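You operate a simulated robot arm through the tools that you are given. There is no shell and no other tool. Be economical: measure what you need, move in short steps, check, and stop when the job is done.

You are at the controls of a simulated robot arm. One attempt, no reset.

TASK
Tighten both clamps on the white pipe and let the pump empty the barrel to LOW.
Fine: valve shut and dial at OFF till both are tight; then red valve open, AUTO; watch the lamp go out.

Only the result counts: the job must be done as asked and must still hold three seconds after the hand-in. Knocking over, shifting, dropping, spilling or breaking anything else fails it.

THE ROBOT
A 6-joint arm with a two-finger parallel gripper, fixed in place. Base frame: the origin is at the foot of the arm, x ahead of it, y to its left, z up. Lengths are in m, angles in degrees, forces in N, time in s.
With the tool pointing down near the work surface it reaches from about 0.1 to 0.58 m from the base axis. Its first joint turns from -66.0 to 66.0 degrees. Payload 2.9 kg.
Tool frame: the origin (TCP) lies between the finger pads and is the grasp point; the fingertips stand 0.03 m ahead of it; z points along the fingers, y is the line along which they close. Largest opening 0.11 m; finger width 0.02, thickness 0.01; the body of the gripper, 0.048 by 0.112 m, starts 0.055 m behind the TCP.
Orientation is that of the tool frame in the base frame, as a unit quaternion [w, x, y, z]. With the fingers straight down and closing along the base's y, the tool's x points along the base's -x, its y along +y and its z along -z.

THE INTERFACE
- The arm moves only by the tool nudge_tool. Its argument "commands" is a list of rows, each an object (a shift or turn left out is 0, a gripper value left out holds the last) with "delta_pos": the shift along the tool's x, y, z in units of 150 mm (1.0 is 150 mm), a list of three; "delta_rot": the turn, a rotation vector about the tool's x, y, z in units of 45 degrees (1.0 is 45 degrees), a list of three. In form: [{"delta_pos": [x, y, z], "delta_rot": [ax, ay, az]}, ...]. A call has 1 to 12 rows; each row is the pose to reach, as a shift and turn from the pose commanded when the call began, along the tool's axes at that moment. "gripper" is the finger opening in m, from 0 to 0.11, set as the call begins (left out, the last holds). A call with a number of a shift or a turn outside -1 to 1 is refused whole. A row lasts 0.2 s, in which the tool goes at most 0.05 m and 8.6 degrees; a call with a longer step from one row to the next is refused whole, and so is a gripper value outside its range. Where a pose cannot be reached the arm comes as near as it can. A force on the tool above 90 N (or 10 N above the force at the start of the call, whichever is more), or a blocked arm, ends the call early, and 0.2 s more pass. The fingers move at their own pace (about 0.108 m/s each) and stop on an object; they squeeze with about 34 N. The grip force told is the motor's: it shows also when the fingers shut on nothing. Time passes only in rows, and 0.2 s behind the last, so rows that repeat a pose let the fingers close. The reply holds the time, the measured pose of the TCP, the force on the tool along the base axes, the opening and the grip force, in the units named above and with some noise, with the torque about the TCP (base axes, N m) and any sound that the robot's microphone picked up.
- Cameras (640 x 400 px; columns grow to the right, rows downward): "scene" is fixed at [0.0742, 0.4403, 1.402]; the picture's right is [-0.75, -0.66, 0.00], its down [-0.35, 0.40, -0.85] and it looks along [0.56, -0.64, -0.53] (base axes); focal length 214 px, centre (320, 200). "wrist" rides on the gripper at [0.073, 0.017, -0.103] in the tool frame; the picture's right is [-0.23, 0.97, 0.00], its down [-0.76, -0.18, -0.62] and it looks along [-0.61, -0.14, 0.78] (tool axes); focal length 222 px, centre (320, 200). There is no depth. A picture from a camera that has moved, and an enlarged one, comes with that camera's place and axes in the base frame and with its lens. The place of the scene camera against the robot may be out by one fixed shift of up to 0.025 m in any direction.
- capture(camera): a new picture of that camera. No time passes.
- close_up(camera, box): a new picture of the part [left, top, right, bottom] of that camera's present view, enlarged. No time passes.
- hand_in(): hands the job in; it is judged then, once.

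Go step by step. Nothing tells you positions but the pictures and the camera data: compare them with the known pose of the tool, close in by small moves and look again before you grip or let go. The budget is 120 turns and 64 pictures, counting those below and the enlarged ones. Unless the task says otherwise, let go and move clear before handing in, and close with one line.

The tools are called after "Call:" as a command line: name --argument value ..., lists and objects as JSON in quotes. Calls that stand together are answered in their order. nudge_tool: Moves the arm, as the interface text tells. Its arguments: {"type":"object","properties":{"commands":{"type":"array","items":{"type":"object","properties":{"delta_pos":{"type":"array","items":{"type":"number"}},"delta_rot":{"type":"array","items":{"type":"number"}}}}},"gripper":{"type":"number"}},"required":["commands"]} The other tools are called the same way: capture (camera) takes a picture; close_up (camera, box) takes an enlarged picture of a part of a camera's view; hand_in () hands the job in.

At the start:

```text
clock: 0.0
tcp_pos: [0.3167, 0.0136, 1.3363]
tcp_rot: [0.0, 0.0, 1.0, 0.0]
force: [0.4, 0.2, 0.2]
moment: [-0.01, 0.03, 0.02]
opening: 0.1101
grip_force: 0.1
```

scene: 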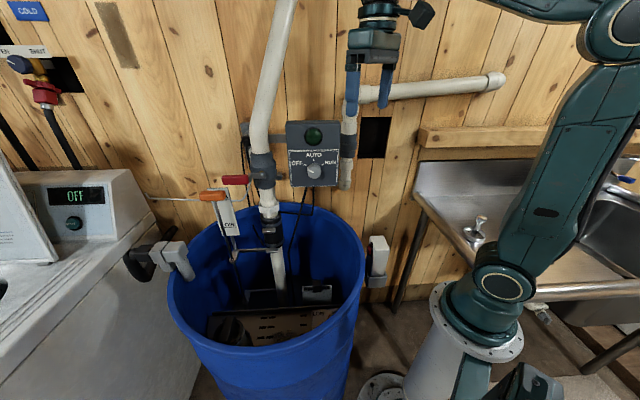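
wrist: 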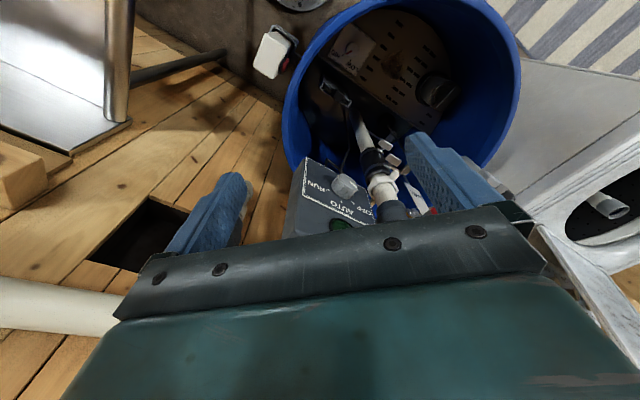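

I see a blue barrel with a white pipe, a control box with a dial (OFF/AUTO/RUN) and some handles. I'll look closer before moving.

Call:
close_up --camera "scene" --box '[190, 100, 350, 200]'

Call:
close_up --camera "scene" --box '[190, 170, 350, 270]'

Call:
close_up --camera "scene" --box '[190, 240, 400, 370]'

Call:
close_up --camera "wrist" --box '[280, 60, 480, 240]'

```text
4.00 times, centred on (270, 150) of scene
camera zoom: at [0.0742, 0.4403, 1.402], right [-0.75, -0.66, 0.0], down [-0.35, 0.4, -0.85], along [0.56, -0.64, -0.53], focal length 858 px, centre (520, 400)
```

zoom: 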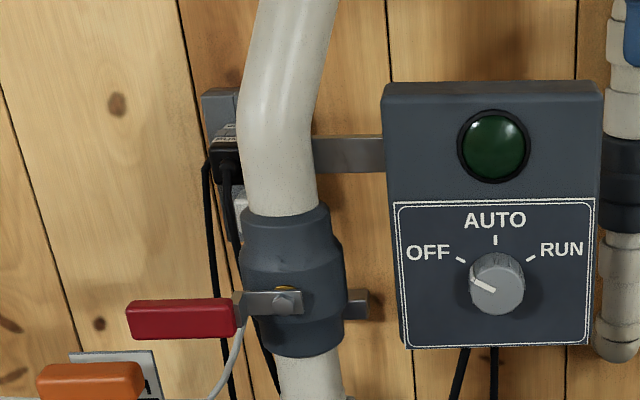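

```text
4.00 times, centred on (270, 220) of scene
camera zoom: at [0.0742, 0.4403, 1.402], right [-0.75, -0.66, 0.0], down [-0.35, 0.4, -0.85], along [0.56, -0.64, -0.53], focal length 858 px, centre (520, 120)
```

zoom: 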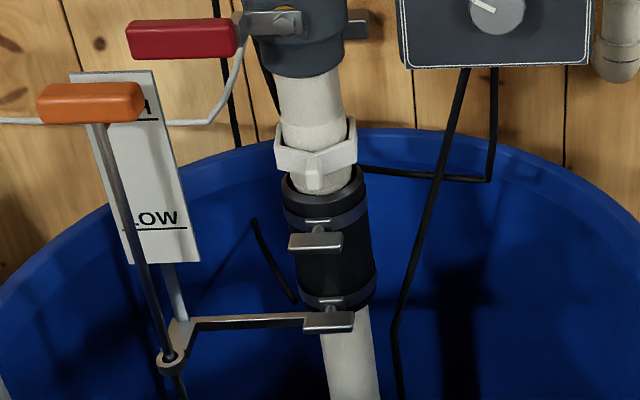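

```text
3.05 times, centred on (295, 305) of scene
camera zoom: at [0.0742, 0.4403, 1.402], right [-0.75, -0.66, 0.0], down [-0.35, 0.4, -0.85], along [0.56, -0.64, -0.53], focal length 654 px, centre (396, -120)
```

zoom: 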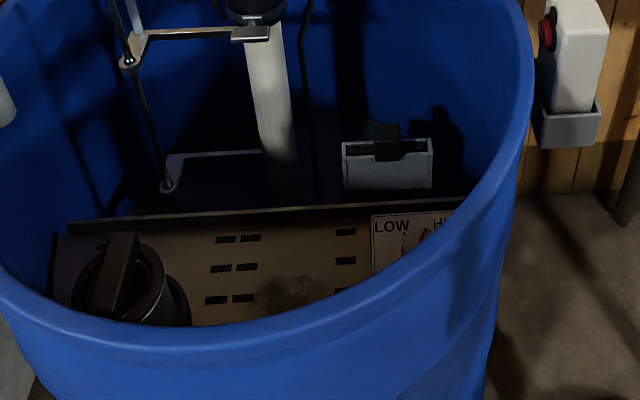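

```text
2.22 times, centred on (380, 150) of wrist
camera zoom: at [0.2436, 0.0297, 1.4386], right [0.23, 0.97, 0.0], down [0.76, -0.18, 0.62], along [0.61, -0.14, -0.78], focal length 494 px, centre (187, 311)
```

zoom: 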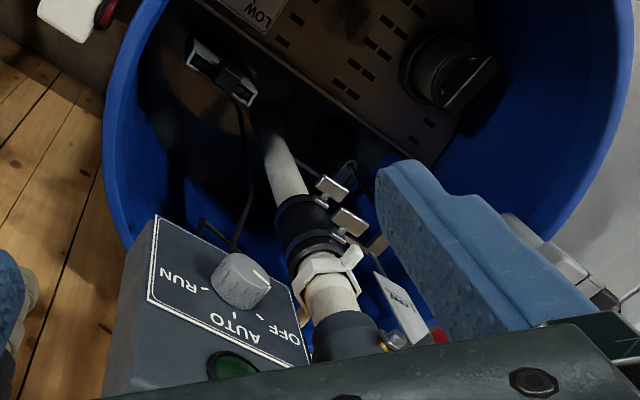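

The box and wall face roughly toward the scene camera. The dial is near (0.46, 0.02, 1.145) and the clamp keys near (0.545, 0.146, 0.95/0.86). I'll move the wrist camera closer to see how the keys are built.

Call:
nudge_tool --commands '[{"delta_pos": [0, 0.25, 0.15], "delta_rot": [0, 0, 0.17]}, {"delta_pos": [0, 0.5, 0.3], "delta_rot": [0, 0, 0.34]}, {"delta_pos": [0, 0.75, 0.45], "delta_rot": [0, 0, 0.5]}, {"delta_pos": [0, 1.0, 0.6], "delta_rot": [0, 0, 0.67]}]'

Call:
capture --camera "wrist"

Call:
capture --camera "scene"

```text
clock: 1.0
tcp_pos: [0.3209, 0.1661, 1.2487]
tcp_rot: [0.0, 0.261, 0.965, -0.001]
force: [0.1, 0.7, -0.4]
moment: [-0.02, -0.02, 0.01]
opening: 0.1099
grip_force: 0.1
```

```text
57 pictures are left
camera wrist: at [0.2641, 0.2172, 1.3507], right [0.69, 0.73, 0.0], down [0.57, -0.54, 0.62], along [0.45, -0.43, -0.78], focal length 222 px, centre (320, 200)
```

wrist: 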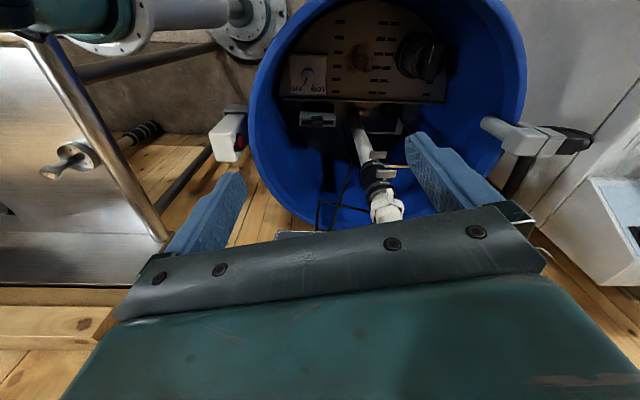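

```text
56 pictures are left
```

scene: 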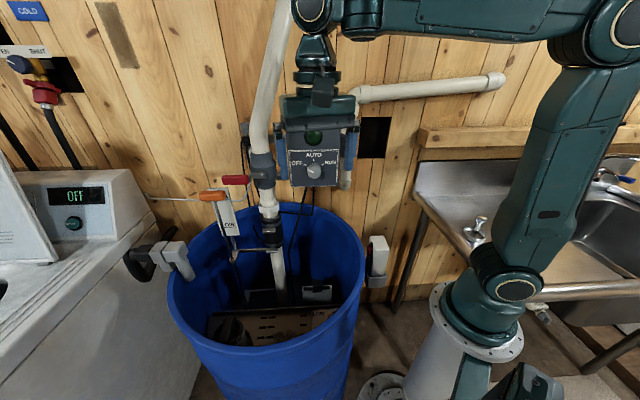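

The wall is square to this picture, with its inward normal at about azimuth -43.7°. I'll tilt the tool 45° toward the wall and move left and down to look at the keys.

Call:
nudge_tool --commands '[{"delta_pos": [0.05, 0.15, 0.16], "delta_rot": [0, -0.17, 0]}, {"delta_pos": [0.1, 0.3, 0.32], "delta_rot": [0, -0.34, 0]}, {"delta_pos": [0.15, 0.45, 0.48], "delta_rot": [0, -0.5, 0]}, {"delta_pos": [0.2, 0.6, 0.64], "delta_rot": [0, -0.67, 0]}, {"delta_pos": [0.2, 0.75, 0.8], "delta_rot": [0, -0.84, 0]}, {"delta_pos": [0.2, 0.9, 0.95], "delta_rot": [0, -1, 0]}]'

Call:
capture --camera "wrist"

Call:
capture --camera "scene"

```text
clock: 2.4
tcp_pos: [0.3642, 0.2932, 1.1025]
tcp_rot: [0.37, 0.241, 0.892, -0.099]
force: [0.4, 0.1, 0.3]
moment: [0.01, -0.02, -0.02]
opening: 0.1099
grip_force: 0.0
out of reach, approached as far as the arm can: row 6
```

```text
55 pictures are left
camera wrist: at [0.2637, 0.3698, 1.1231], right [0.63, 0.76, 0.16], down [-0.01, -0.2, 0.98], along [0.78, -0.62, -0.12], focal length 222 px, centre (320, 200)
```

wrist: 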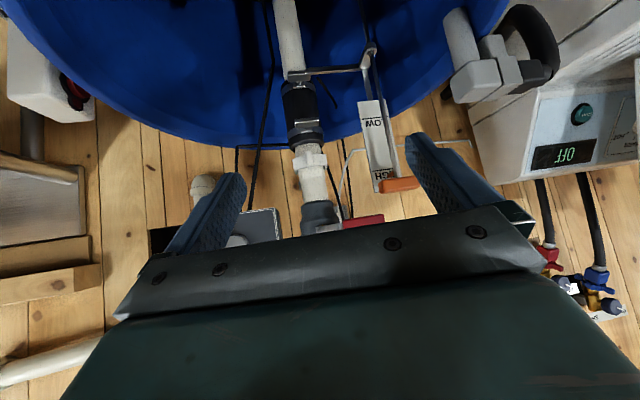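

```text
54 pictures are left
```

scene: 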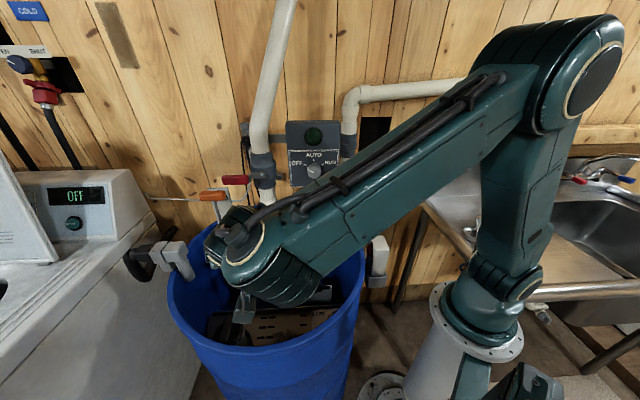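

I can see the pipe, upside down in this view. I'll enlarge the coupling, the valve and the gauge.

Call:
close_up --camera "wrist" --box '[250, 50, 410, 150]'

Call:
close_up --camera "wrist" --box '[240, 140, 440, 250]'

```text
4.00 times, centred on (330, 100) of wrist
camera zoom: at [0.2637, 0.3698, 1.1231], right [0.63, 0.76, 0.16], down [-0.01, -0.2, 0.98], along [0.78, -0.62, -0.12], focal length 888 px, centre (280, 600)
```

zoom: 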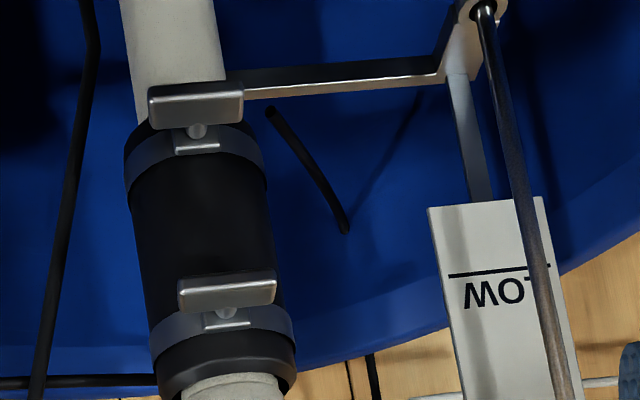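

```text
3.20 times, centred on (340, 195) of wrist
camera zoom: at [0.2637, 0.3698, 1.1231], right [0.63, 0.76, 0.16], down [-0.01, -0.2, 0.98], along [0.78, -0.62, -0.12], focal length 711 px, centre (256, 216)
```

zoom: 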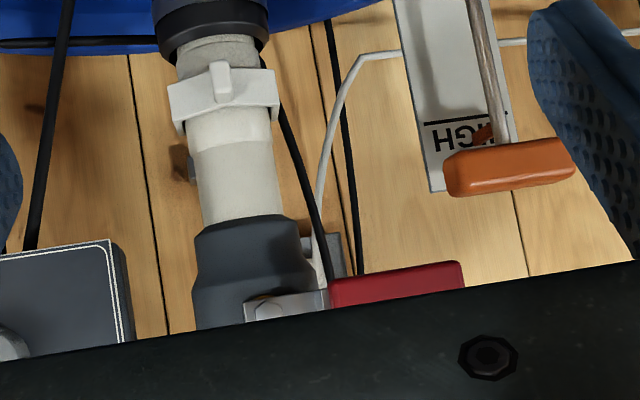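

The clamp keys are short horizontal T-bars on stems pointing straight out from the wall. The arm stopped about 14° short in azimuth, probably at a wrist-roll limit. I'll roll the tool back to give the wrist room.

Call:
nudge_tool --commands '[{"delta_rot": [0, 0, -0.17]}, {"delta_rot": [0, 0, -0.34]}, {"delta_rot": [0, 0, -0.5]}, {"delta_rot": [0, 0, -0.67]}, {"delta_rot": [0, 0, -0.84]}, {"delta_rot": [0, 0, -1]}]'

Call:
nudge_tool --commands '[{"delta_rot": [0, 0, -0.17]}, {"delta_rot": [0, 0, -0.34]}, {"delta_rot": [0, 0, -0.5]}, {"delta_rot": [0, 0, -0.67]}, {"delta_rot": [0, 0, -0.84]}, {"delta_rot": [0, 0, -1]}]'

```text
clock: 3.8
tcp_pos: [0.3638, 0.2925, 1.1033]
tcp_rot: [0.303, -0.121, 0.916, -0.234]
force: [-0.2, -0.3, 0.8]
moment: [0.01, -0.02, 0.02]
opening: 0.1099
grip_force: 0.0
```

```text
clock: 5.2
tcp_pos: [0.3632, 0.2934, 1.1041]
tcp_rot: [0.191, -0.462, 0.8, -0.332]
force: [-0.9, -0.1, 1.5]
moment: [0.0, -0.01, 0.0]
opening: 0.1101
grip_force: 0.1
```

The roll was free, so now I'll tilt the tool horizontal, aimed straight at the wall with the fingers closing vertically.

Call:
nudge_tool --commands '[{"delta_pos": [-0.01, 0.03, 0.1], "delta_rot": [0.166, 0.048, 0.02]}, {"delta_pos": [-0.02, 0.07, 0.2], "delta_rot": [0.332, 0.096, 0.04]}, {"delta_pos": [-0.03, 0.11, 0.31], "delta_rot": [0.498, 0.145, 0.06]}, {"delta_pos": [-0.045, 0.15, 0.42], "delta_rot": [0.664, 0.193, 0.08]}, {"delta_pos": [-0.055, 0.18, 0.53], "delta_rot": [0.83, 0.241, 0.1]}, {"delta_pos": [-0.067, 0.22, 0.63], "delta_rot": [0.995, 0.289, 0.12]}]'

Call:
capture --camera "wrist"

Call:
capture --camera "scene"

```text
clock: 6.6
tcp_pos: [0.4044, 0.2528, 1.0185]
tcp_rot: [0.263, -0.344, 0.707, -0.559]
force: [0.2, -0.5, -0.8]
moment: [-0.03, 0.02, 0.01]
opening: 0.11
grip_force: 0.0
out of reach, approached as far as the arm can: row 1, 2, 3, 4, 5, 6
```

```text
51 pictures are left
camera wrist: at [0.2775, 0.2604, 1.0269], right [-0.04, 0.31, -0.95], down [0.04, 0.95, 0.31], along [1.0, -0.02, -0.05], focal length 222 px, centre (320, 200)
```

wrist: 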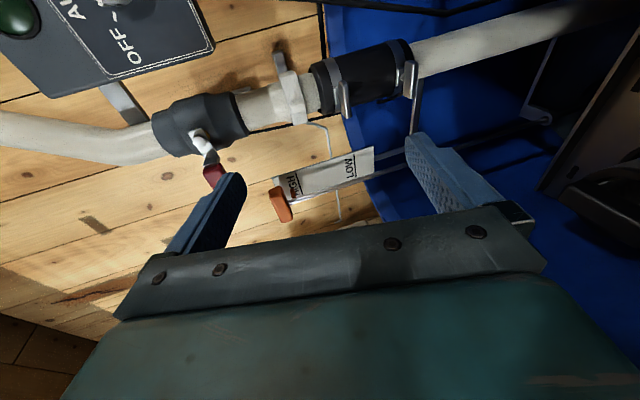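

```text
50 pictures are left
```

scene: 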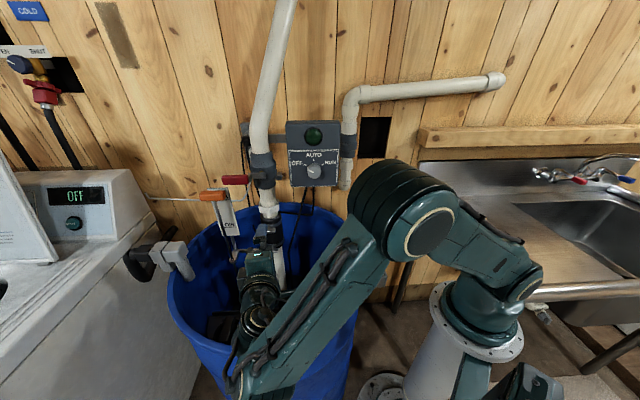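

The limit now looks like joint 1, because the wrist centre sits too far round, and that eases as I get closer to the wall. The keys triangulate to upper (0.550, 0.142, 0.943) and lower (0.546, 0.145, 0.858). I'll zoom in to judge the clearances.

Call:
close_up --camera "wrist" --box '[290, 40, 450, 140]'

Call:
close_up --camera "wrist" --box '[150, 50, 310, 230]'

```text
4.00 times, centred on (370, 90) of wrist
camera zoom: at [0.2775, 0.2604, 1.0269], right [-0.04, 0.31, -0.95], down [0.04, 0.95, 0.31], along [1.0, -0.02, -0.05], focal length 888 px, centre (120, 640)
```

zoom: 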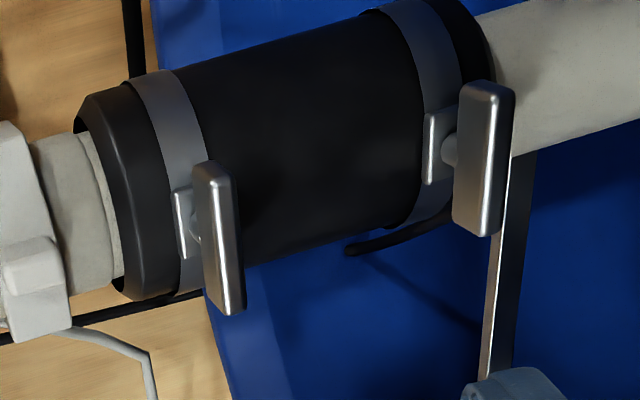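

```text
2.22 times, centred on (230, 140) of wrist
camera zoom: at [0.2775, 0.2604, 1.0269], right [-0.04, 0.31, -0.95], down [0.04, 0.95, 0.31], along [1.0, -0.02, -0.05], focal length 494 px, centre (520, 333)
```

zoom: 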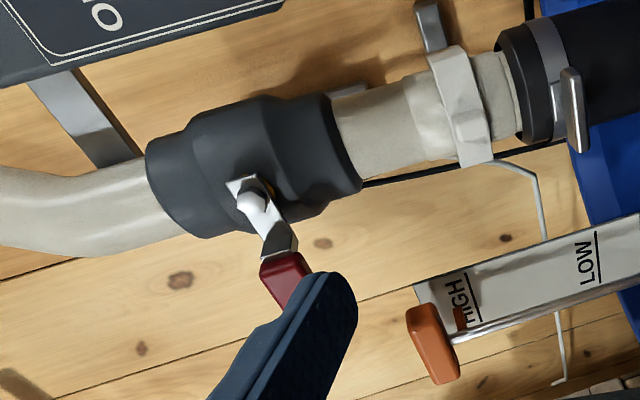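

The keys are about 45 mm wide with little room behind them. I'll step straight in to see how the commanded pose and joint limit behave.

Call:
nudge_tool --commands '[{"delta_pos": [0, 0, 0.2]}, {"delta_pos": [0, 0, 0.4]}]' --gripper 0.05

```text
clock: 7.2
tcp_pos: [0.4498, 0.2149, 1.0034]
tcp_rot: [0.263, -0.344, 0.707, -0.559]
force: [-0.1, -0.1, 0.3]
moment: [-0.02, 0.02, 0.0]
opening: 0.0501
grip_force: 0.1
```

Commands start from the pose actually reached, which makes this simple. Now I'll line up square with the upper key at a standoff.

Call:
nudge_tool --commands '[{"delta_pos": [-0.03, 0.112, 0.105], "delta_rot": [0.1, 0.036, 0.006]}, {"delta_pos": [-0.06, 0.224, 0.21], "delta_rot": [0.2, 0.072, 0.012]}, {"delta_pos": [-0.091, 0.336, 0.316], "delta_rot": [0.303, 0.107, 0.017]}]'

Call:
capture --camera "wrist"

Call:
capture --camera "scene"

```text
clock: 8.0
tcp_pos: [0.4863, 0.188, 0.9588]
tcp_rot: [0.273, -0.315, 0.682, -0.601]
force: [0.3, 0.2, -0.1]
moment: [0.0, 0.0, -0.01]
opening: 0.0499
grip_force: 0.0
out of reach, approached as far as the arm can: row 2, 3
```

```text
47 pictures are left
camera wrist: at [0.3588, 0.2004, 0.9552], right [0.05, 0.25, -0.97], down [0.05, 0.97, 0.25], along [1.0, -0.06, 0.03], focal length 222 px, centre (320, 200)
```

wrist: 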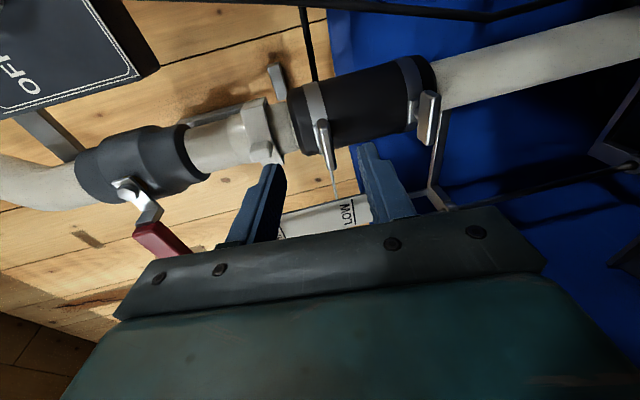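

```text
46 pictures are left
```

scene: 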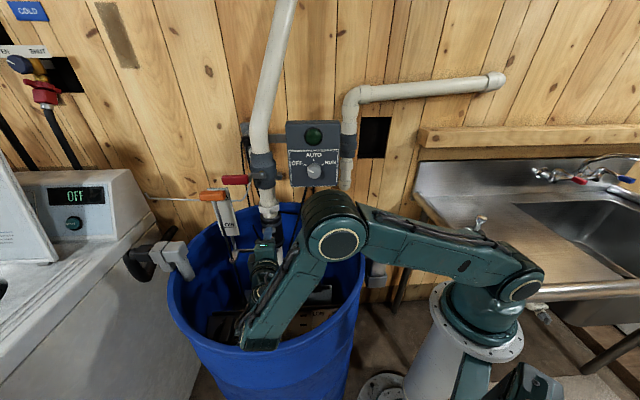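

The wrist limit looks like joint 4 near 90°, so I'll accept a slight downward tilt (about 5°) and an azimuth of about -47°. Next I'll line up on the upper key 55 mm out.

Call:
nudge_tool --commands '[{"delta_pos": [-0.04, 0.025, 0.085], "delta_rot": [0.026, 0.07, 0]}, {"delta_pos": [-0.083, 0.05, 0.169], "delta_rot": [0.053, 0.138, 0]}, {"delta_pos": [-0.083, 0.05, 0.169], "delta_rot": [0.053, 0.138, 0]}]'

Call:
capture --camera "wrist"

```text
clock: 8.8
tcp_pos: [0.5235, 0.1613, 0.9473]
tcp_rot: [0.244, -0.292, 0.693, -0.612]
force: [0.1, -0.4, 0.6]
moment: [-0.01, 0.01, -0.01]
opening: 0.0499
grip_force: 0.1
out of reach, approached as far as the arm can: row 1, 2, 3
```

```text
45 pictures are left
camera wrist: at [0.3974, 0.1842, 0.9442], right [0.06, 0.24, -0.97], down [0.13, 0.96, 0.24], along [0.99, -0.14, 0.03], focal length 222 px, centre (320, 200)
```

wrist: 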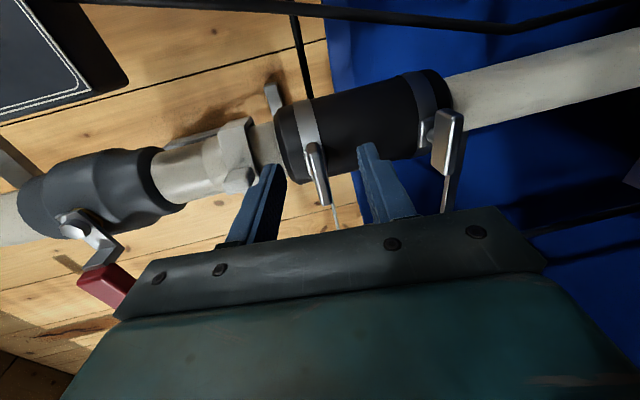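

The fingers now straddle the upper bar, with its centre about 31 mm ahead of the TCP. I'll creep in about 10 mm.

Call:
nudge_tool --commands '[{"delta_pos": [-0.02, -0.01, 0.035], "delta_rot": [-0.03, 0.02, 0]}, {"delta_pos": [-0.033, -0.02, 0.067], "delta_rot": [-0.05, 0.04, 0]}]'

Call:
close_up --camera "wrist" --box '[220, 90, 460, 240]'

```text
clock: 9.4
tcp_pos: [0.5336, 0.1582, 0.9473]
tcp_rot: [0.227, -0.286, 0.709, -0.603]
force: [-0.1, 0.4, -0.7]
moment: [0.0, 0.0, 0.0]
opening: 0.0502
grip_force: 0.0
```

```text
2.67 times, centred on (340, 165) of wrist
camera zoom: at [0.4078, 0.1853, 0.9491], right [0.04, 0.26, -0.96], down [0.17, 0.95, 0.26], along [0.99, -0.17, -0.01], focal length 592 px, centre (267, 293)
```

zoom: 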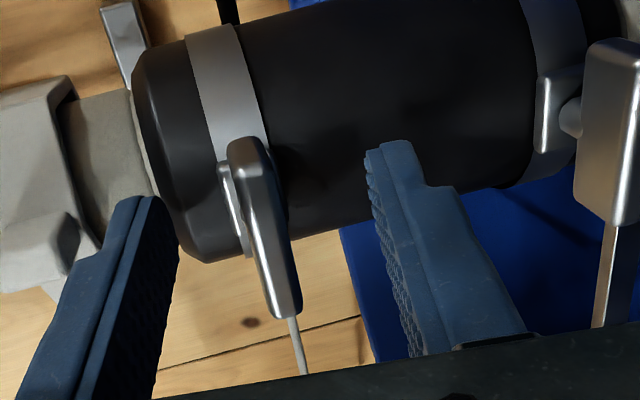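

It's aligned with the bar about 20 mm ahead of the TCP, so I'm closing on the upper key.

Call:
nudge_tool --commands '[{}, {}, {}]' --gripper 0.0

Call:
close_up --camera "wrist" --box '[220, 90, 460, 240]'

```text
clock: 10.2
tcp_pos: [0.5339, 0.1569, 0.9484]
tcp_rot: [0.227, -0.285, 0.709, -0.604]
force: [2.6, -0.7, 7.3]
moment: [-0.56, -1.17, -0.44]
opening: 0.0129
grip_force: 44.9
```

```text
2.67 times, centred on (340, 165) of wrist
camera zoom: at [0.408, 0.1852, 0.9497], right [0.04, 0.26, -0.96], down [0.17, 0.95, 0.26], along [0.99, -0.17, 0.0], focal length 592 px, centre (267, 293)
```

zoom: 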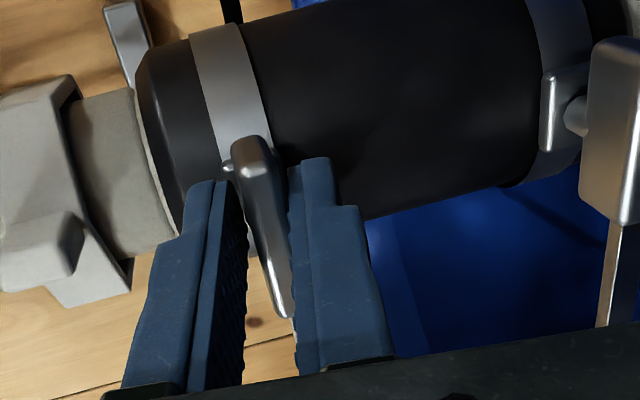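

The upper key is gripped with an opening of 12.9 mm. I'll turn it clockwise (positive about the tool's z) by 45° and watch for forces and sound.

Call:
nudge_tool --commands '[{"delta_rot": [0, 0, 0.17]}, {"delta_rot": [0, 0, 0.34]}, {"delta_rot": [0, 0, 0.5]}, {"delta_rot": [0, 0, 0.67]}, {"delta_rot": [0, 0, 0.84]}, {"delta_rot": [0, 0, 1]}]'

Call:
close_up --camera "wrist" --box '[220, 60, 460, 240]'

```text
clock: 11.6
tcp_pos: [0.5331, 0.1569, 0.9469]
tcp_rot: [0.442, 0.007, 0.765, -0.469]
force: [-10.3, 15.0, 6.5]
moment: [-1.06, -1.07, 0.15]
opening: 0.0109
grip_force: 44.8
```

```text
2.22 times, centred on (340, 150) of wrist
camera zoom: at [0.4258, 0.2129, 0.9019], right [0.55, 0.64, -0.54], down [-0.03, 0.66, 0.75], along [0.83, -0.4, 0.38], focal length 494 px, centre (276, 311)
```

zoom: 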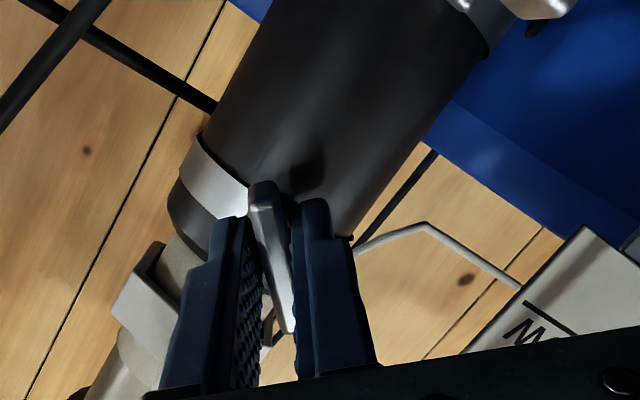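

The key turns with the gripper, so I'll continue clockwise.

Call:
nudge_tool --commands '[{"delta_rot": [0, 0, 0.17]}, {"delta_rot": [0, 0, 0.34]}, {"delta_rot": [0, 0, 0.5]}, {"delta_rot": [0, 0, 0.67]}, {"delta_rot": [0, 0, 0.84]}, {"delta_rot": [0, 0, 1]}]'

Call:
capture --camera "wrist"

```text
clock: 13.0
tcp_pos: [0.535, 0.1591, 0.9453]
tcp_rot: [0.586, 0.298, 0.705, -0.264]
force: [3.5, 20.2, -5.2]
moment: [0.23, 1.13, 1.29]
opening: 0.0107
grip_force: 44.8
```

```text
41 pictures are left
camera wrist: at [0.4669, 0.253, 0.8906], right [0.74, 0.64, 0.2], down [-0.44, 0.24, 0.86], along [0.5, -0.73, 0.47], focal length 222 px, centre (320, 200)
```

wrist: 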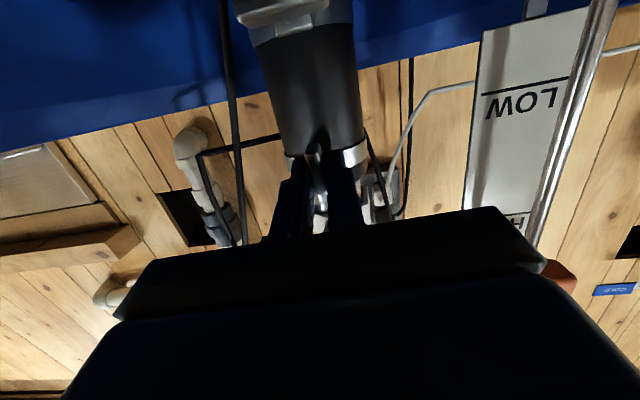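

No click yet, so I'll continue turning as far as the wrist allows.

Call:
nudge_tool --commands '[{"delta_rot": [0, 0, 0.17]}, {"delta_rot": [0, 0, 0.34]}, {"delta_rot": [0, 0, 0.5]}, {"delta_rot": [0, 0, 0.67]}, {"delta_rot": [0, 0, 0.84]}, {"delta_rot": [0, 0, 1]}]'

```text
clock: 14.4
tcp_pos: [0.5346, 0.1593, 0.9452]
tcp_rot: [0.643, 0.544, 0.539, -0.021]
force: [13.7, 16.7, -5.5]
moment: [-1.15, 1.89, 1.55]
opening: 0.0339
grip_force: 44.9
```

The opening jumped to 34 mm and the torque rose to about 2 N·m, so the key seems to have hit its stop with the fingers riding over it. I'll check.

Call:
close_up --camera "wrist" --box '[220, 60, 460, 240]'

Call:
close_up --camera "scene" --box '[210, 190, 330, 280]'

```text
2.22 times, centred on (340, 150) of wrist
camera zoom: at [0.5053, 0.2804, 0.9217], right [0.5, 0.27, 0.82], down [-0.85, -0.05, 0.53], along [0.18, -0.96, 0.2], focal length 494 px, centre (276, 311)
```

zoom: 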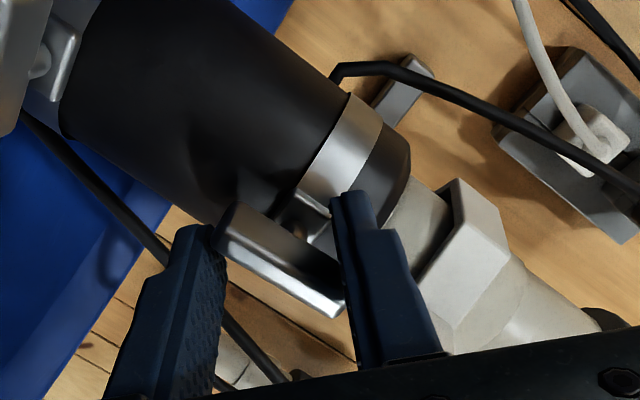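

```text
4.44 times, centred on (270, 235) of scene
camera zoom: at [0.0747, 0.4408, 1.4018], right [-0.75, -0.66, 0.0], down [-0.35, 0.4, -0.85], along [0.56, -0.64, -0.53], focal length 953 px, centre (542, 44)
```

zoom: 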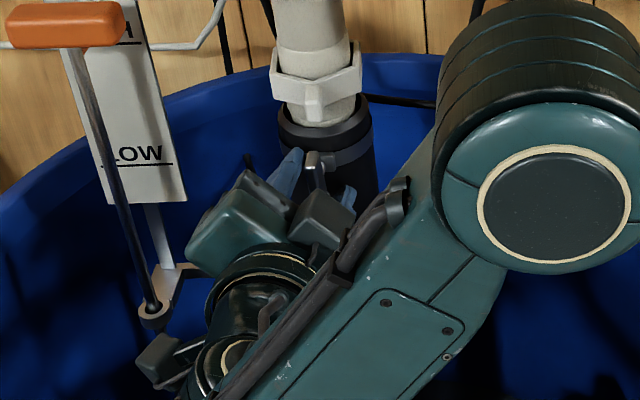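

The bar now stands vertical along the pipe and the fingers have rolled off it. To check it's really at the stop, I'll open, rotate back until square with the bar, regrip and twist a little.

Call:
nudge_tool --commands '[{}, {"delta_rot": [0, 0, -0.17]}, {"delta_rot": [0, 0, -0.34]}, {"delta_rot": [0, 0, -0.51]}, {"delta_rot": [0, 0, -0.68]}, {"delta_rot": [0, 0, -0.75]}]' --gripper 0.05

Call:
nudge_tool --commands '[{}, {}, {}]' --gripper 0.0

Call:
nudge_tool --commands '[{"delta_rot": [0, 0, 0.1]}, {"delta_rot": [0, 0, 0.2]}, {"delta_rot": [0, 0, 0.3]}]'

Call:
close_up --camera "wrist" --box '[220, 60, 460, 240]'

```text
clock: 15.8
tcp_pos: [0.534, 0.1559, 0.9464]
tcp_rot: [0.61, 0.366, 0.671, -0.208]
force: [0.8, 0.2, 0.0]
moment: [0.01, -0.05, 0.0]
opening: 0.05
grip_force: 0.0
```

```text
clock: 16.6
tcp_pos: [0.5366, 0.1586, 0.9474]
tcp_rot: [0.612, 0.364, 0.672, -0.204]
force: [24.6, 8.2, 2.8]
moment: [-0.17, 0.94, 1.13]
opening: 0.0141
grip_force: 44.8
```

```text
clock: 17.4
tcp_pos: [0.5348, 0.1585, 0.9453]
tcp_rot: [0.63, 0.441, 0.626, -0.134]
force: [30.1, 10.1, -7.4]
moment: [-1.28, 0.77, 1.64]
opening: 0.0201
grip_force: 44.7
```

```text
2.22 times, centred on (340, 150) of wrist
camera zoom: at [0.4896, 0.2701, 0.9027], right [0.66, 0.48, 0.58], down [-0.68, 0.05, 0.73], along [0.31, -0.88, 0.36], focal length 494 px, centre (276, 311)
```

zoom: 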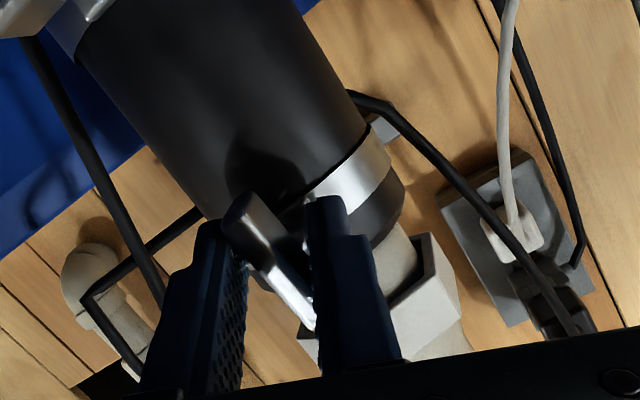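

The bar doesn't follow a further twist, so the upper clamp is at its stop (tight). I'll release, retreat 45 mm and roll back 90°.

Call:
nudge_tool --commands '[{}, {"delta_rot": [0, 0, -0.17]}, {"delta_rot": [0, 0, -0.17], "delta_pos": [0, 0, -0.15]}, {"delta_rot": [0, 0, -0.17], "delta_pos": [0, 0, -0.3]}, {"delta_rot": [0, 0, -0.34], "delta_pos": [0, 0, -0.3]}, {"delta_rot": [0, 0, -0.51], "delta_pos": [0, 0, -0.3]}, {"delta_rot": [0, 0, -0.68], "delta_pos": [0, 0, -0.3]}, {"delta_rot": [0, 0, -0.85], "delta_pos": [0, 0, -0.3]}, {"delta_rot": [0, 0, -1.0], "delta_pos": [0, 0, -0.3]}]' --gripper 0.05

Call:
nudge_tool --commands '[{"delta_rot": [0, 0, -0.17]}, {"delta_rot": [0, 0, -0.34]}, {"delta_rot": [0, 0, -0.51]}, {"delta_rot": [0, 0, -0.68]}, {"delta_rot": [0, 0, -0.85]}, {"delta_rot": [0, 0, -1.0]}]'

Call:
capture --camera "wrist"

Call:
close_up --camera "scene" --box '[160, 180, 400, 380]'

```text
clock: 19.4
tcp_pos: [0.5031, 0.1851, 0.9525]
tcp_rot: [0.529, 0.169, 0.749, -0.361]
force: [-0.6, 0.8, 0.1]
moment: [0.01, -0.03, 0.04]
opening: 0.05
grip_force: 0.1
out of reach, approached as far as the arm can: row 4, 5, 6, 7, 8, 9
```

```text
clock: 20.8
tcp_pos: [0.5052, 0.1843, 0.9539]
tcp_rot: [0.35, -0.131, 0.757, -0.536]
force: [0.1, -0.4, -0.4]
moment: [0.04, 0.04, 0.01]
opening: 0.0499
grip_force: 0.0
```

```text
37 pictures are left
camera wrist: at [0.3849, 0.2229, 0.9269], right [0.34, 0.51, -0.79], down [0.1, 0.82, 0.57], along [0.94, -0.27, 0.22], focal length 222 px, centre (320, 200)
```

wrist: 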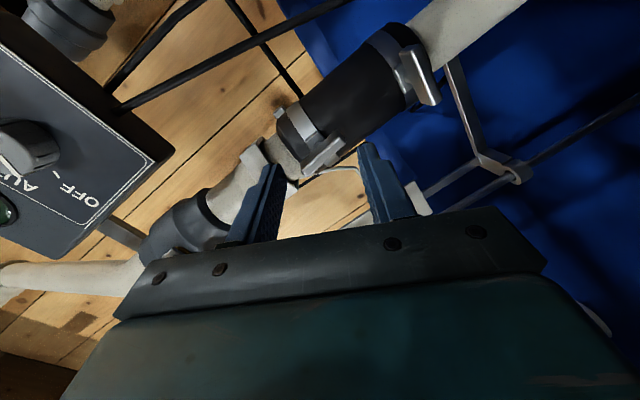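

```text
2.00 times, centred on (280, 280) of scene
camera zoom: at [0.0742, 0.4403, 1.402], right [-0.75, -0.66, 0.0], down [-0.35, 0.4, -0.85], along [0.56, -0.64, -0.53], focal length 429 px, centre (400, 40)
```

zoom: 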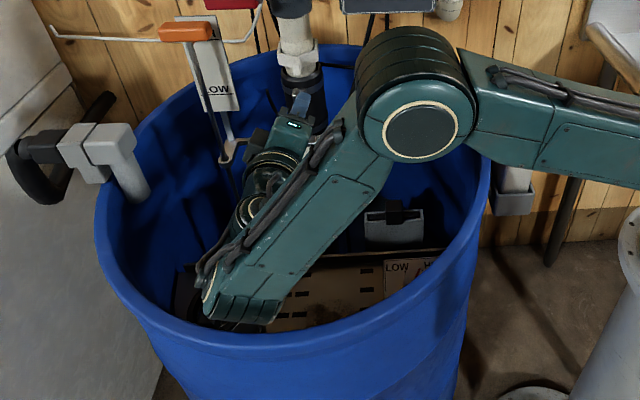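

The upper key is now in line with the pipe. I'll finish the roll and lower toward the second key, checking halfway that the forearm clears the front rim.

Call:
nudge_tool --commands '[{"delta_pos": [0.0, 0.0, 0], "delta_rot": [0, 0, -0.18]}, {"delta_pos": [0.05, 0.13, 0.03], "delta_rot": [0, 0, -0.35]}, {"delta_pos": [0.104, 0.263, 0.059], "delta_rot": [0, 0, -0.518]}]'

Call:
close_up --camera "scene" --box '[160, 180, 400, 380]'

```text
clock: 21.6
tcp_pos: [0.5066, 0.1844, 0.907]
tcp_rot: [0.234, -0.278, 0.713, -0.599]
force: [-0.5, 0.5, -0.4]
moment: [0.0, 0.01, -0.02]
opening: 0.0501
grip_force: 0.0
```

```text
2.00 times, centred on (280, 280) of scene
camera zoom: at [0.0742, 0.4403, 1.402], right [-0.75, -0.66, 0.0], down [-0.35, 0.4, -0.85], along [0.56, -0.64, -0.53], focal length 429 px, centre (400, 40)
```

zoom: 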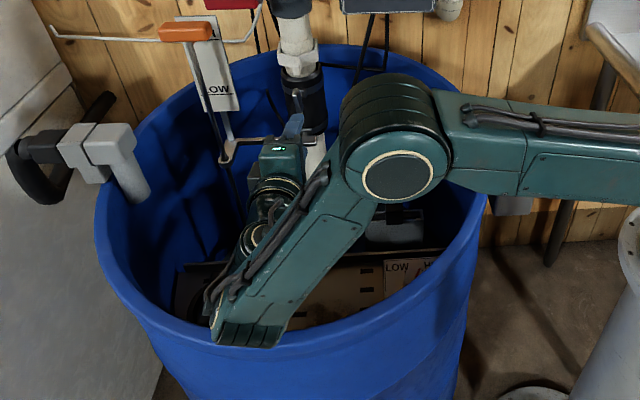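

The forearm tip is close to the front rim. I'll tilt the tool to about 22° downward, which raises the wrist and moves it inward while the fingers aim at the lower key.

Call:
nudge_tool --commands '[{"delta_pos": [0.001, 0.04, 0.0], "delta_rot": [-0.1, -0.025, 0]}, {"delta_pos": [0.002, 0.1, 0.03], "delta_rot": [-0.19, -0.045, 0]}, {"delta_pos": [0.004, 0.184, 0.062], "delta_rot": [-0.269, -0.064, -0.01]}]'

Call:
capture --camera "wrist"

Call:
close_up --camera "scene" --box '[160, 180, 400, 380]'

```text
clock: 22.4
tcp_pos: [0.5093, 0.1804, 0.8787]
tcp_rot: [0.219, -0.319, 0.765, -0.515]
force: [0.4, -0.1, 0.3]
moment: [-0.01, 0.0, -0.04]
opening: 0.0499
grip_force: 0.0
```

```text
34 pictures are left
camera wrist: at [0.3846, 0.2004, 0.9009], right [-0.1, 0.42, -0.9], down [0.17, 0.9, 0.4], along [0.98, -0.11, -0.16], focal length 222 px, centre (320, 200)
```

wrist: 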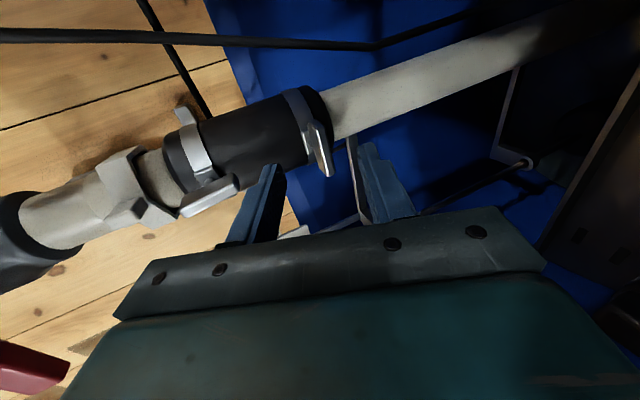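

```text
2.00 times, centred on (280, 280) of scene
camera zoom: at [0.0742, 0.4403, 1.402], right [-0.75, -0.66, 0.0], down [-0.35, 0.4, -0.85], along [0.56, -0.64, -0.53], focal length 429 px, centre (400, 40)
```

zoom: 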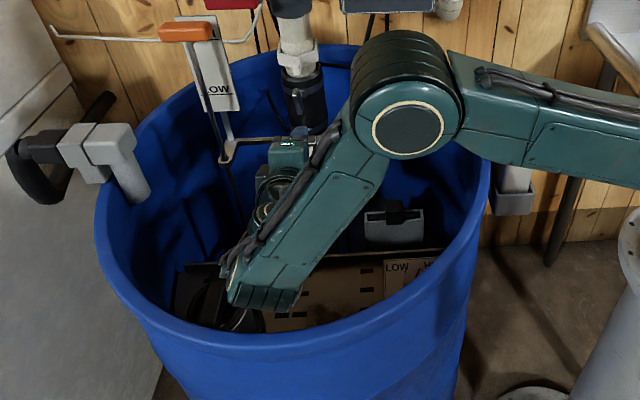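

The lower bar is centred between the fingers, about 56 mm ahead, and the bracket is well behind it. I'll move in 34 mm and grip.

Call:
nudge_tool --commands '[{"delta_pos": [-0.006, 0.002, 0.08]}, {"delta_pos": [-0.012, 0.005, 0.16]}, {"delta_pos": [-0.012, 0.005, 0.227]}]'

Call:
close_up --camera "wrist" --box '[220, 60, 460, 240]'

Call:
nudge_tool --commands '[{}, {}, {}]' --gripper 0.0

Call:
close_up --camera "wrist" --box '[220, 60, 460, 240]'

```text
clock: 23.2
tcp_pos: [0.5329, 0.1607, 0.8664]
tcp_rot: [0.219, -0.319, 0.765, -0.515]
force: [-0.3, 1.4, -0.5]
moment: [0.05, -0.06, -0.03]
opening: 0.05
grip_force: 0.1
```

```text
2.22 times, centred on (340, 150) of wrist
camera zoom: at [0.4076, 0.1799, 0.8882], right [-0.09, 0.42, -0.9], down [0.17, 0.9, 0.4], along [0.98, -0.11, -0.16], focal length 494 px, centre (276, 311)
```

zoom: 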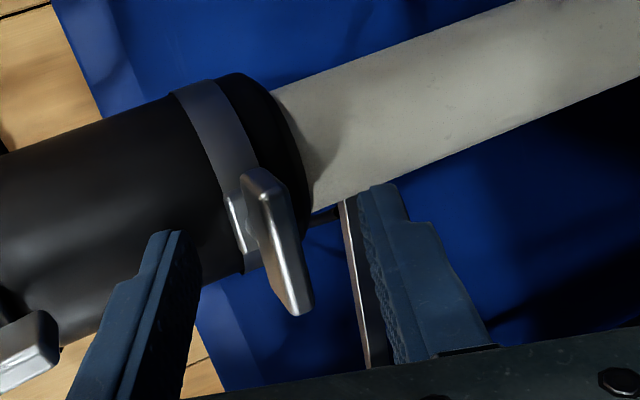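

```text
clock: 24.0
tcp_pos: [0.5326, 0.1605, 0.8664]
tcp_rot: [0.219, -0.319, 0.765, -0.515]
force: [1.8, 1.3, -7.1]
moment: [-0.52, -0.54, 0.08]
opening: 0.0165
grip_force: 44.7
```

```text
2.22 times, centred on (340, 150) of wrist
camera zoom: at [0.4075, 0.18, 0.8878], right [-0.1, 0.42, -0.9], down [0.17, 0.9, 0.4], along [0.98, -0.11, -0.16], focal length 494 px, centre (276, 311)
```

zoom: 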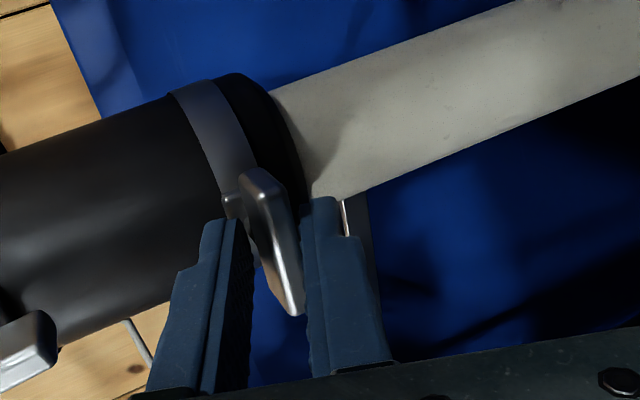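

It's gripped on the bar, so I'll turn it clockwise.

Call:
nudge_tool --commands '[{"delta_rot": [0, 0, 0.17]}, {"delta_rot": [0, 0, 0.34]}, {"delta_rot": [0, 0, 0.5]}, {"delta_rot": [0, 0, 0.67]}, {"delta_rot": [0, 0, 0.84]}, {"delta_rot": [0, 0, 1]}]'

Call:
close_up --camera "wrist" --box '[220, 60, 460, 240]'

```text
clock: 25.4
tcp_pos: [0.5318, 0.1617, 0.8674]
tcp_rot: [0.401, 0.0, 0.828, -0.392]
force: [-20.0, 16.9, -5.3]
moment: [-0.81, -0.77, 0.25]
opening: 0.0142
grip_force: 45.7
```

```text
2.22 times, centred on (340, 150) of wrist
camera zoom: at [0.4188, 0.217, 0.8459], right [0.46, 0.75, -0.48], down [0.05, 0.52, 0.85], along [0.89, -0.41, 0.2], focal length 494 px, centre (276, 311)
```

zoom: 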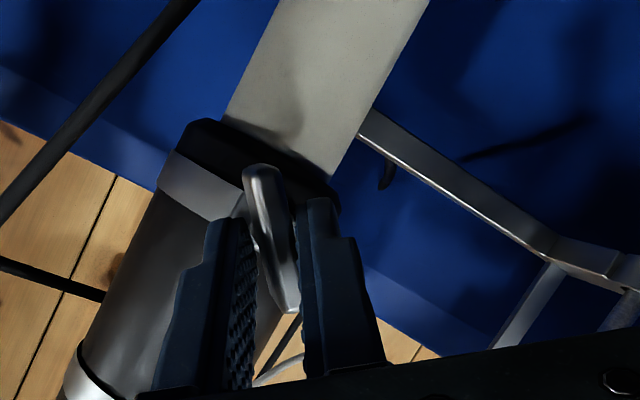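

The key is turning with me, so I'll continue.

Call:
nudge_tool --commands '[{"delta_rot": [0, 0, 0.17]}, {"delta_rot": [0, 0, 0.34]}, {"delta_rot": [0, 0, 0.5]}, {"delta_rot": [0, 0, 0.67]}, {"delta_rot": [0, 0, 0.84]}, {"delta_rot": [0, 0, 1]}]'

Call:
nudge_tool --commands '[{"delta_rot": [0, 0, 0.15]}, {"delta_rot": [0, 0, 0.3]}, {"delta_rot": [0, 0, 0.45]}, {"delta_rot": [0, 0, 0.6]}]'

Call:
close_up --camera "wrist" --box '[220, 60, 460, 240]'

```text
clock: 26.8
tcp_pos: [0.5334, 0.1608, 0.8672]
tcp_rot: [0.52, 0.317, 0.765, -0.211]
force: [-4.9, 7.2, -2.8]
moment: [-2.0, 0.34, -0.51]
opening: 0.0105
grip_force: 45.4
```

```text
clock: 27.8
tcp_pos: [0.532, 0.1616, 0.8669]
tcp_rot: [0.554, 0.484, 0.672, -0.085]
force: [-17.3, 12.2, 1.6]
moment: [-2.87, 1.32, -0.64]
opening: 0.0213
grip_force: 45.2
```

```text
2.22 times, centred on (340, 150) of wrist
camera zoom: at [0.4808, 0.277, 0.8525], right [0.71, 0.38, 0.6], down [-0.61, -0.11, 0.79], along [0.36, -0.92, 0.15], focal length 494 px, centre (276, 311)
```

zoom: 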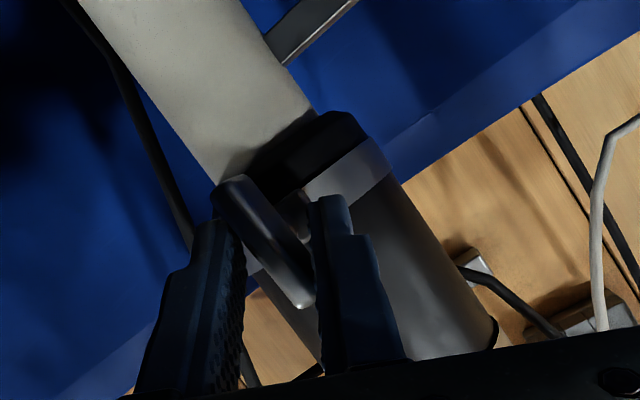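

The lower key behaves the same: vertical, with the fingers being forced open at about 3 N·m, so it's tight too. I'll release and retreat.

Call:
nudge_tool --commands '[{}, {"delta_rot": [0, 0, -0.17]}, {"delta_rot": [0, 0, -0.34]}, {"delta_rot": [0, 0, -0.4], "delta_pos": [0, 0, -0.12]}, {"delta_rot": [0, 0, -0.4], "delta_pos": [0, 0, -0.25]}, {"delta_rot": [0, 0, -0.5], "delta_pos": [0, 0, -0.35]}, {"delta_rot": [0, 0, -0.6], "delta_pos": [0, -0.0, -0.4]}]' --gripper 0.05

Call:
capture --camera "wrist"

Call:
capture --camera "scene"

```text
clock: 29.4
tcp_pos: [0.4939, 0.1993, 0.8886]
tcp_rot: [0.519, 0.315, 0.766, -0.209]
force: [-0.9, -0.3, -1.1]
moment: [0.04, 0.01, 0.01]
opening: 0.0502
grip_force: 0.1
```

```text
28 pictures are left
camera wrist: at [0.4167, 0.2982, 0.8595], right [0.74, 0.63, 0.22], down [-0.34, 0.08, 0.94], along [0.58, -0.77, 0.27], focal length 222 px, centre (320, 200)
```

wrist: 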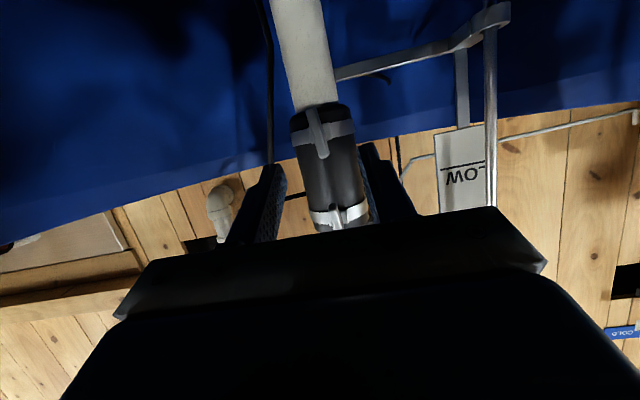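

```text
27 pictures are left
```

scene: 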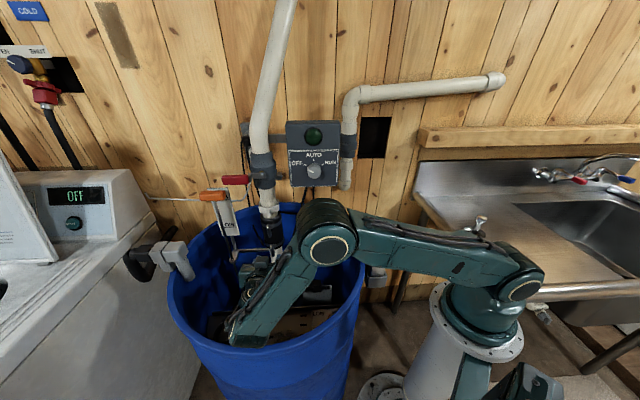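

Both keys stand vertical and are tight. The red valve pivots at about (0.553, 0.136, 1.132), with its grip extending wall-left to around (0.59, 0.186, 1.134). I'll rise and roll back.

Call:
nudge_tool --commands '[{"delta_pos": [-0.23, 0, -0.093]}, {"delta_pos": [-0.46, 0, -0.186]}, {"delta_pos": [-0.69, 0, -0.279]}, {"delta_pos": [-0.927, 0.007, -0.372]}]'

Call:
nudge_tool --commands '[{"delta_rot": [0, 0, -0.17]}, {"delta_rot": [0, 0, -0.34]}, {"delta_rot": [0, 0, -0.51]}, {"delta_rot": [0, 0, -0.68]}, {"delta_rot": [0, 0, -0.85]}, {"delta_rot": [0, 0, -1.0]}]'

Call:
nudge_tool --commands '[{"delta_rot": [0, 0, -0.17]}, {"delta_rot": [0, 0, -0.34]}, {"delta_rot": [0, 0, -0.51]}, {"delta_rot": [0, 0, -0.68]}, {"delta_rot": [0, 0, -0.85]}, {"delta_rot": [0, 0, -1.0]}]'

Call:
capture --camera "wrist"

```text
clock: 30.4
tcp_pos: [0.4937, 0.1979, 1.0423]
tcp_rot: [0.519, 0.316, 0.766, -0.209]
force: [-0.5, 0.0, 0.1]
moment: [-0.03, -0.01, -0.04]
opening: 0.0499
grip_force: 0.1
```

```text
clock: 31.8
tcp_pos: [0.4919, 0.1995, 1.0407]
tcp_rot: [0.399, -0.002, 0.828, -0.393]
force: [-0.7, 0.5, -0.1]
moment: [0.04, 0.04, 0.03]
opening: 0.0499
grip_force: 0.1
```

```text
clock: 33.2
tcp_pos: [0.4924, 0.1987, 1.0389]
tcp_rot: [0.219, -0.319, 0.765, -0.515]
force: [0.3, 0.3, 0.0]
moment: [0.01, 0.01, -0.01]
opening: 0.0495
grip_force: 0.1
```

```text
26 pictures are left
camera wrist: at [0.367, 0.2186, 1.0613], right [-0.1, 0.42, -0.9], down [0.17, 0.9, 0.4], along [0.98, -0.11, -0.16], focal length 222 px, centre (320, 200)
```

wrist: 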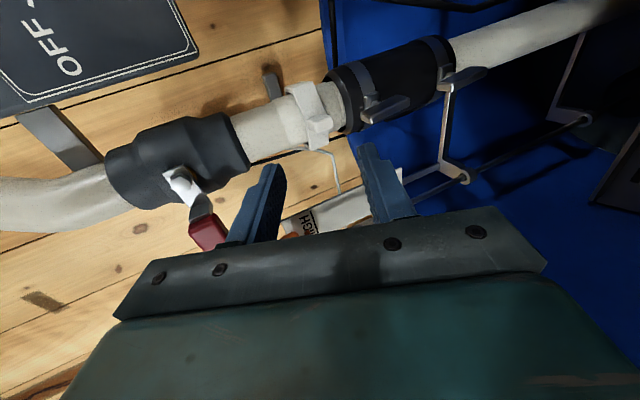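

I'll take a close look at the valve to see which way it can swing.

Call:
close_up --camera "wrist" --box '[90, 100, 330, 250]'

Call:
close_up --camera "scene" --box '[200, 140, 296, 200]'

```text
2.67 times, centred on (210, 175) of wrist
camera zoom: at [0.367, 0.2186, 1.0613], right [-0.1, 0.42, -0.9], down [0.17, 0.9, 0.4], along [0.98, -0.11, -0.16], focal length 592 px, centre (613, 267)
```

zoom: 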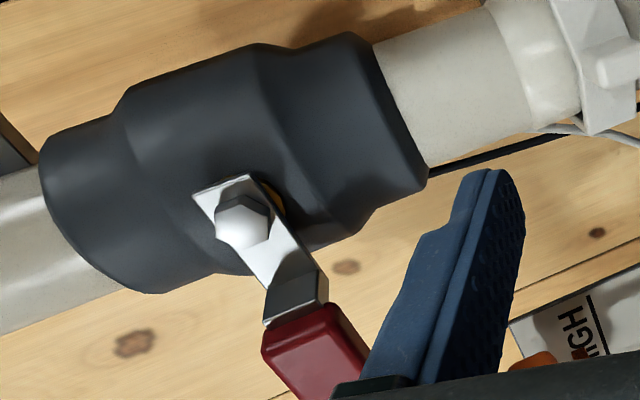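

```text
6.67 times, centred on (248, 170) of scene
camera zoom: at [0.0742, 0.4403, 1.402], right [-0.75, -0.66, 0.0], down [-0.35, 0.4, -0.85], along [0.56, -0.64, -0.53], focal length 1430 px, centre (800, 400)
```

zoom: 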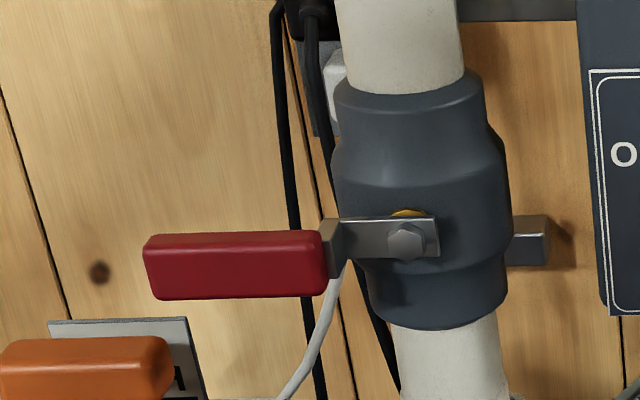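

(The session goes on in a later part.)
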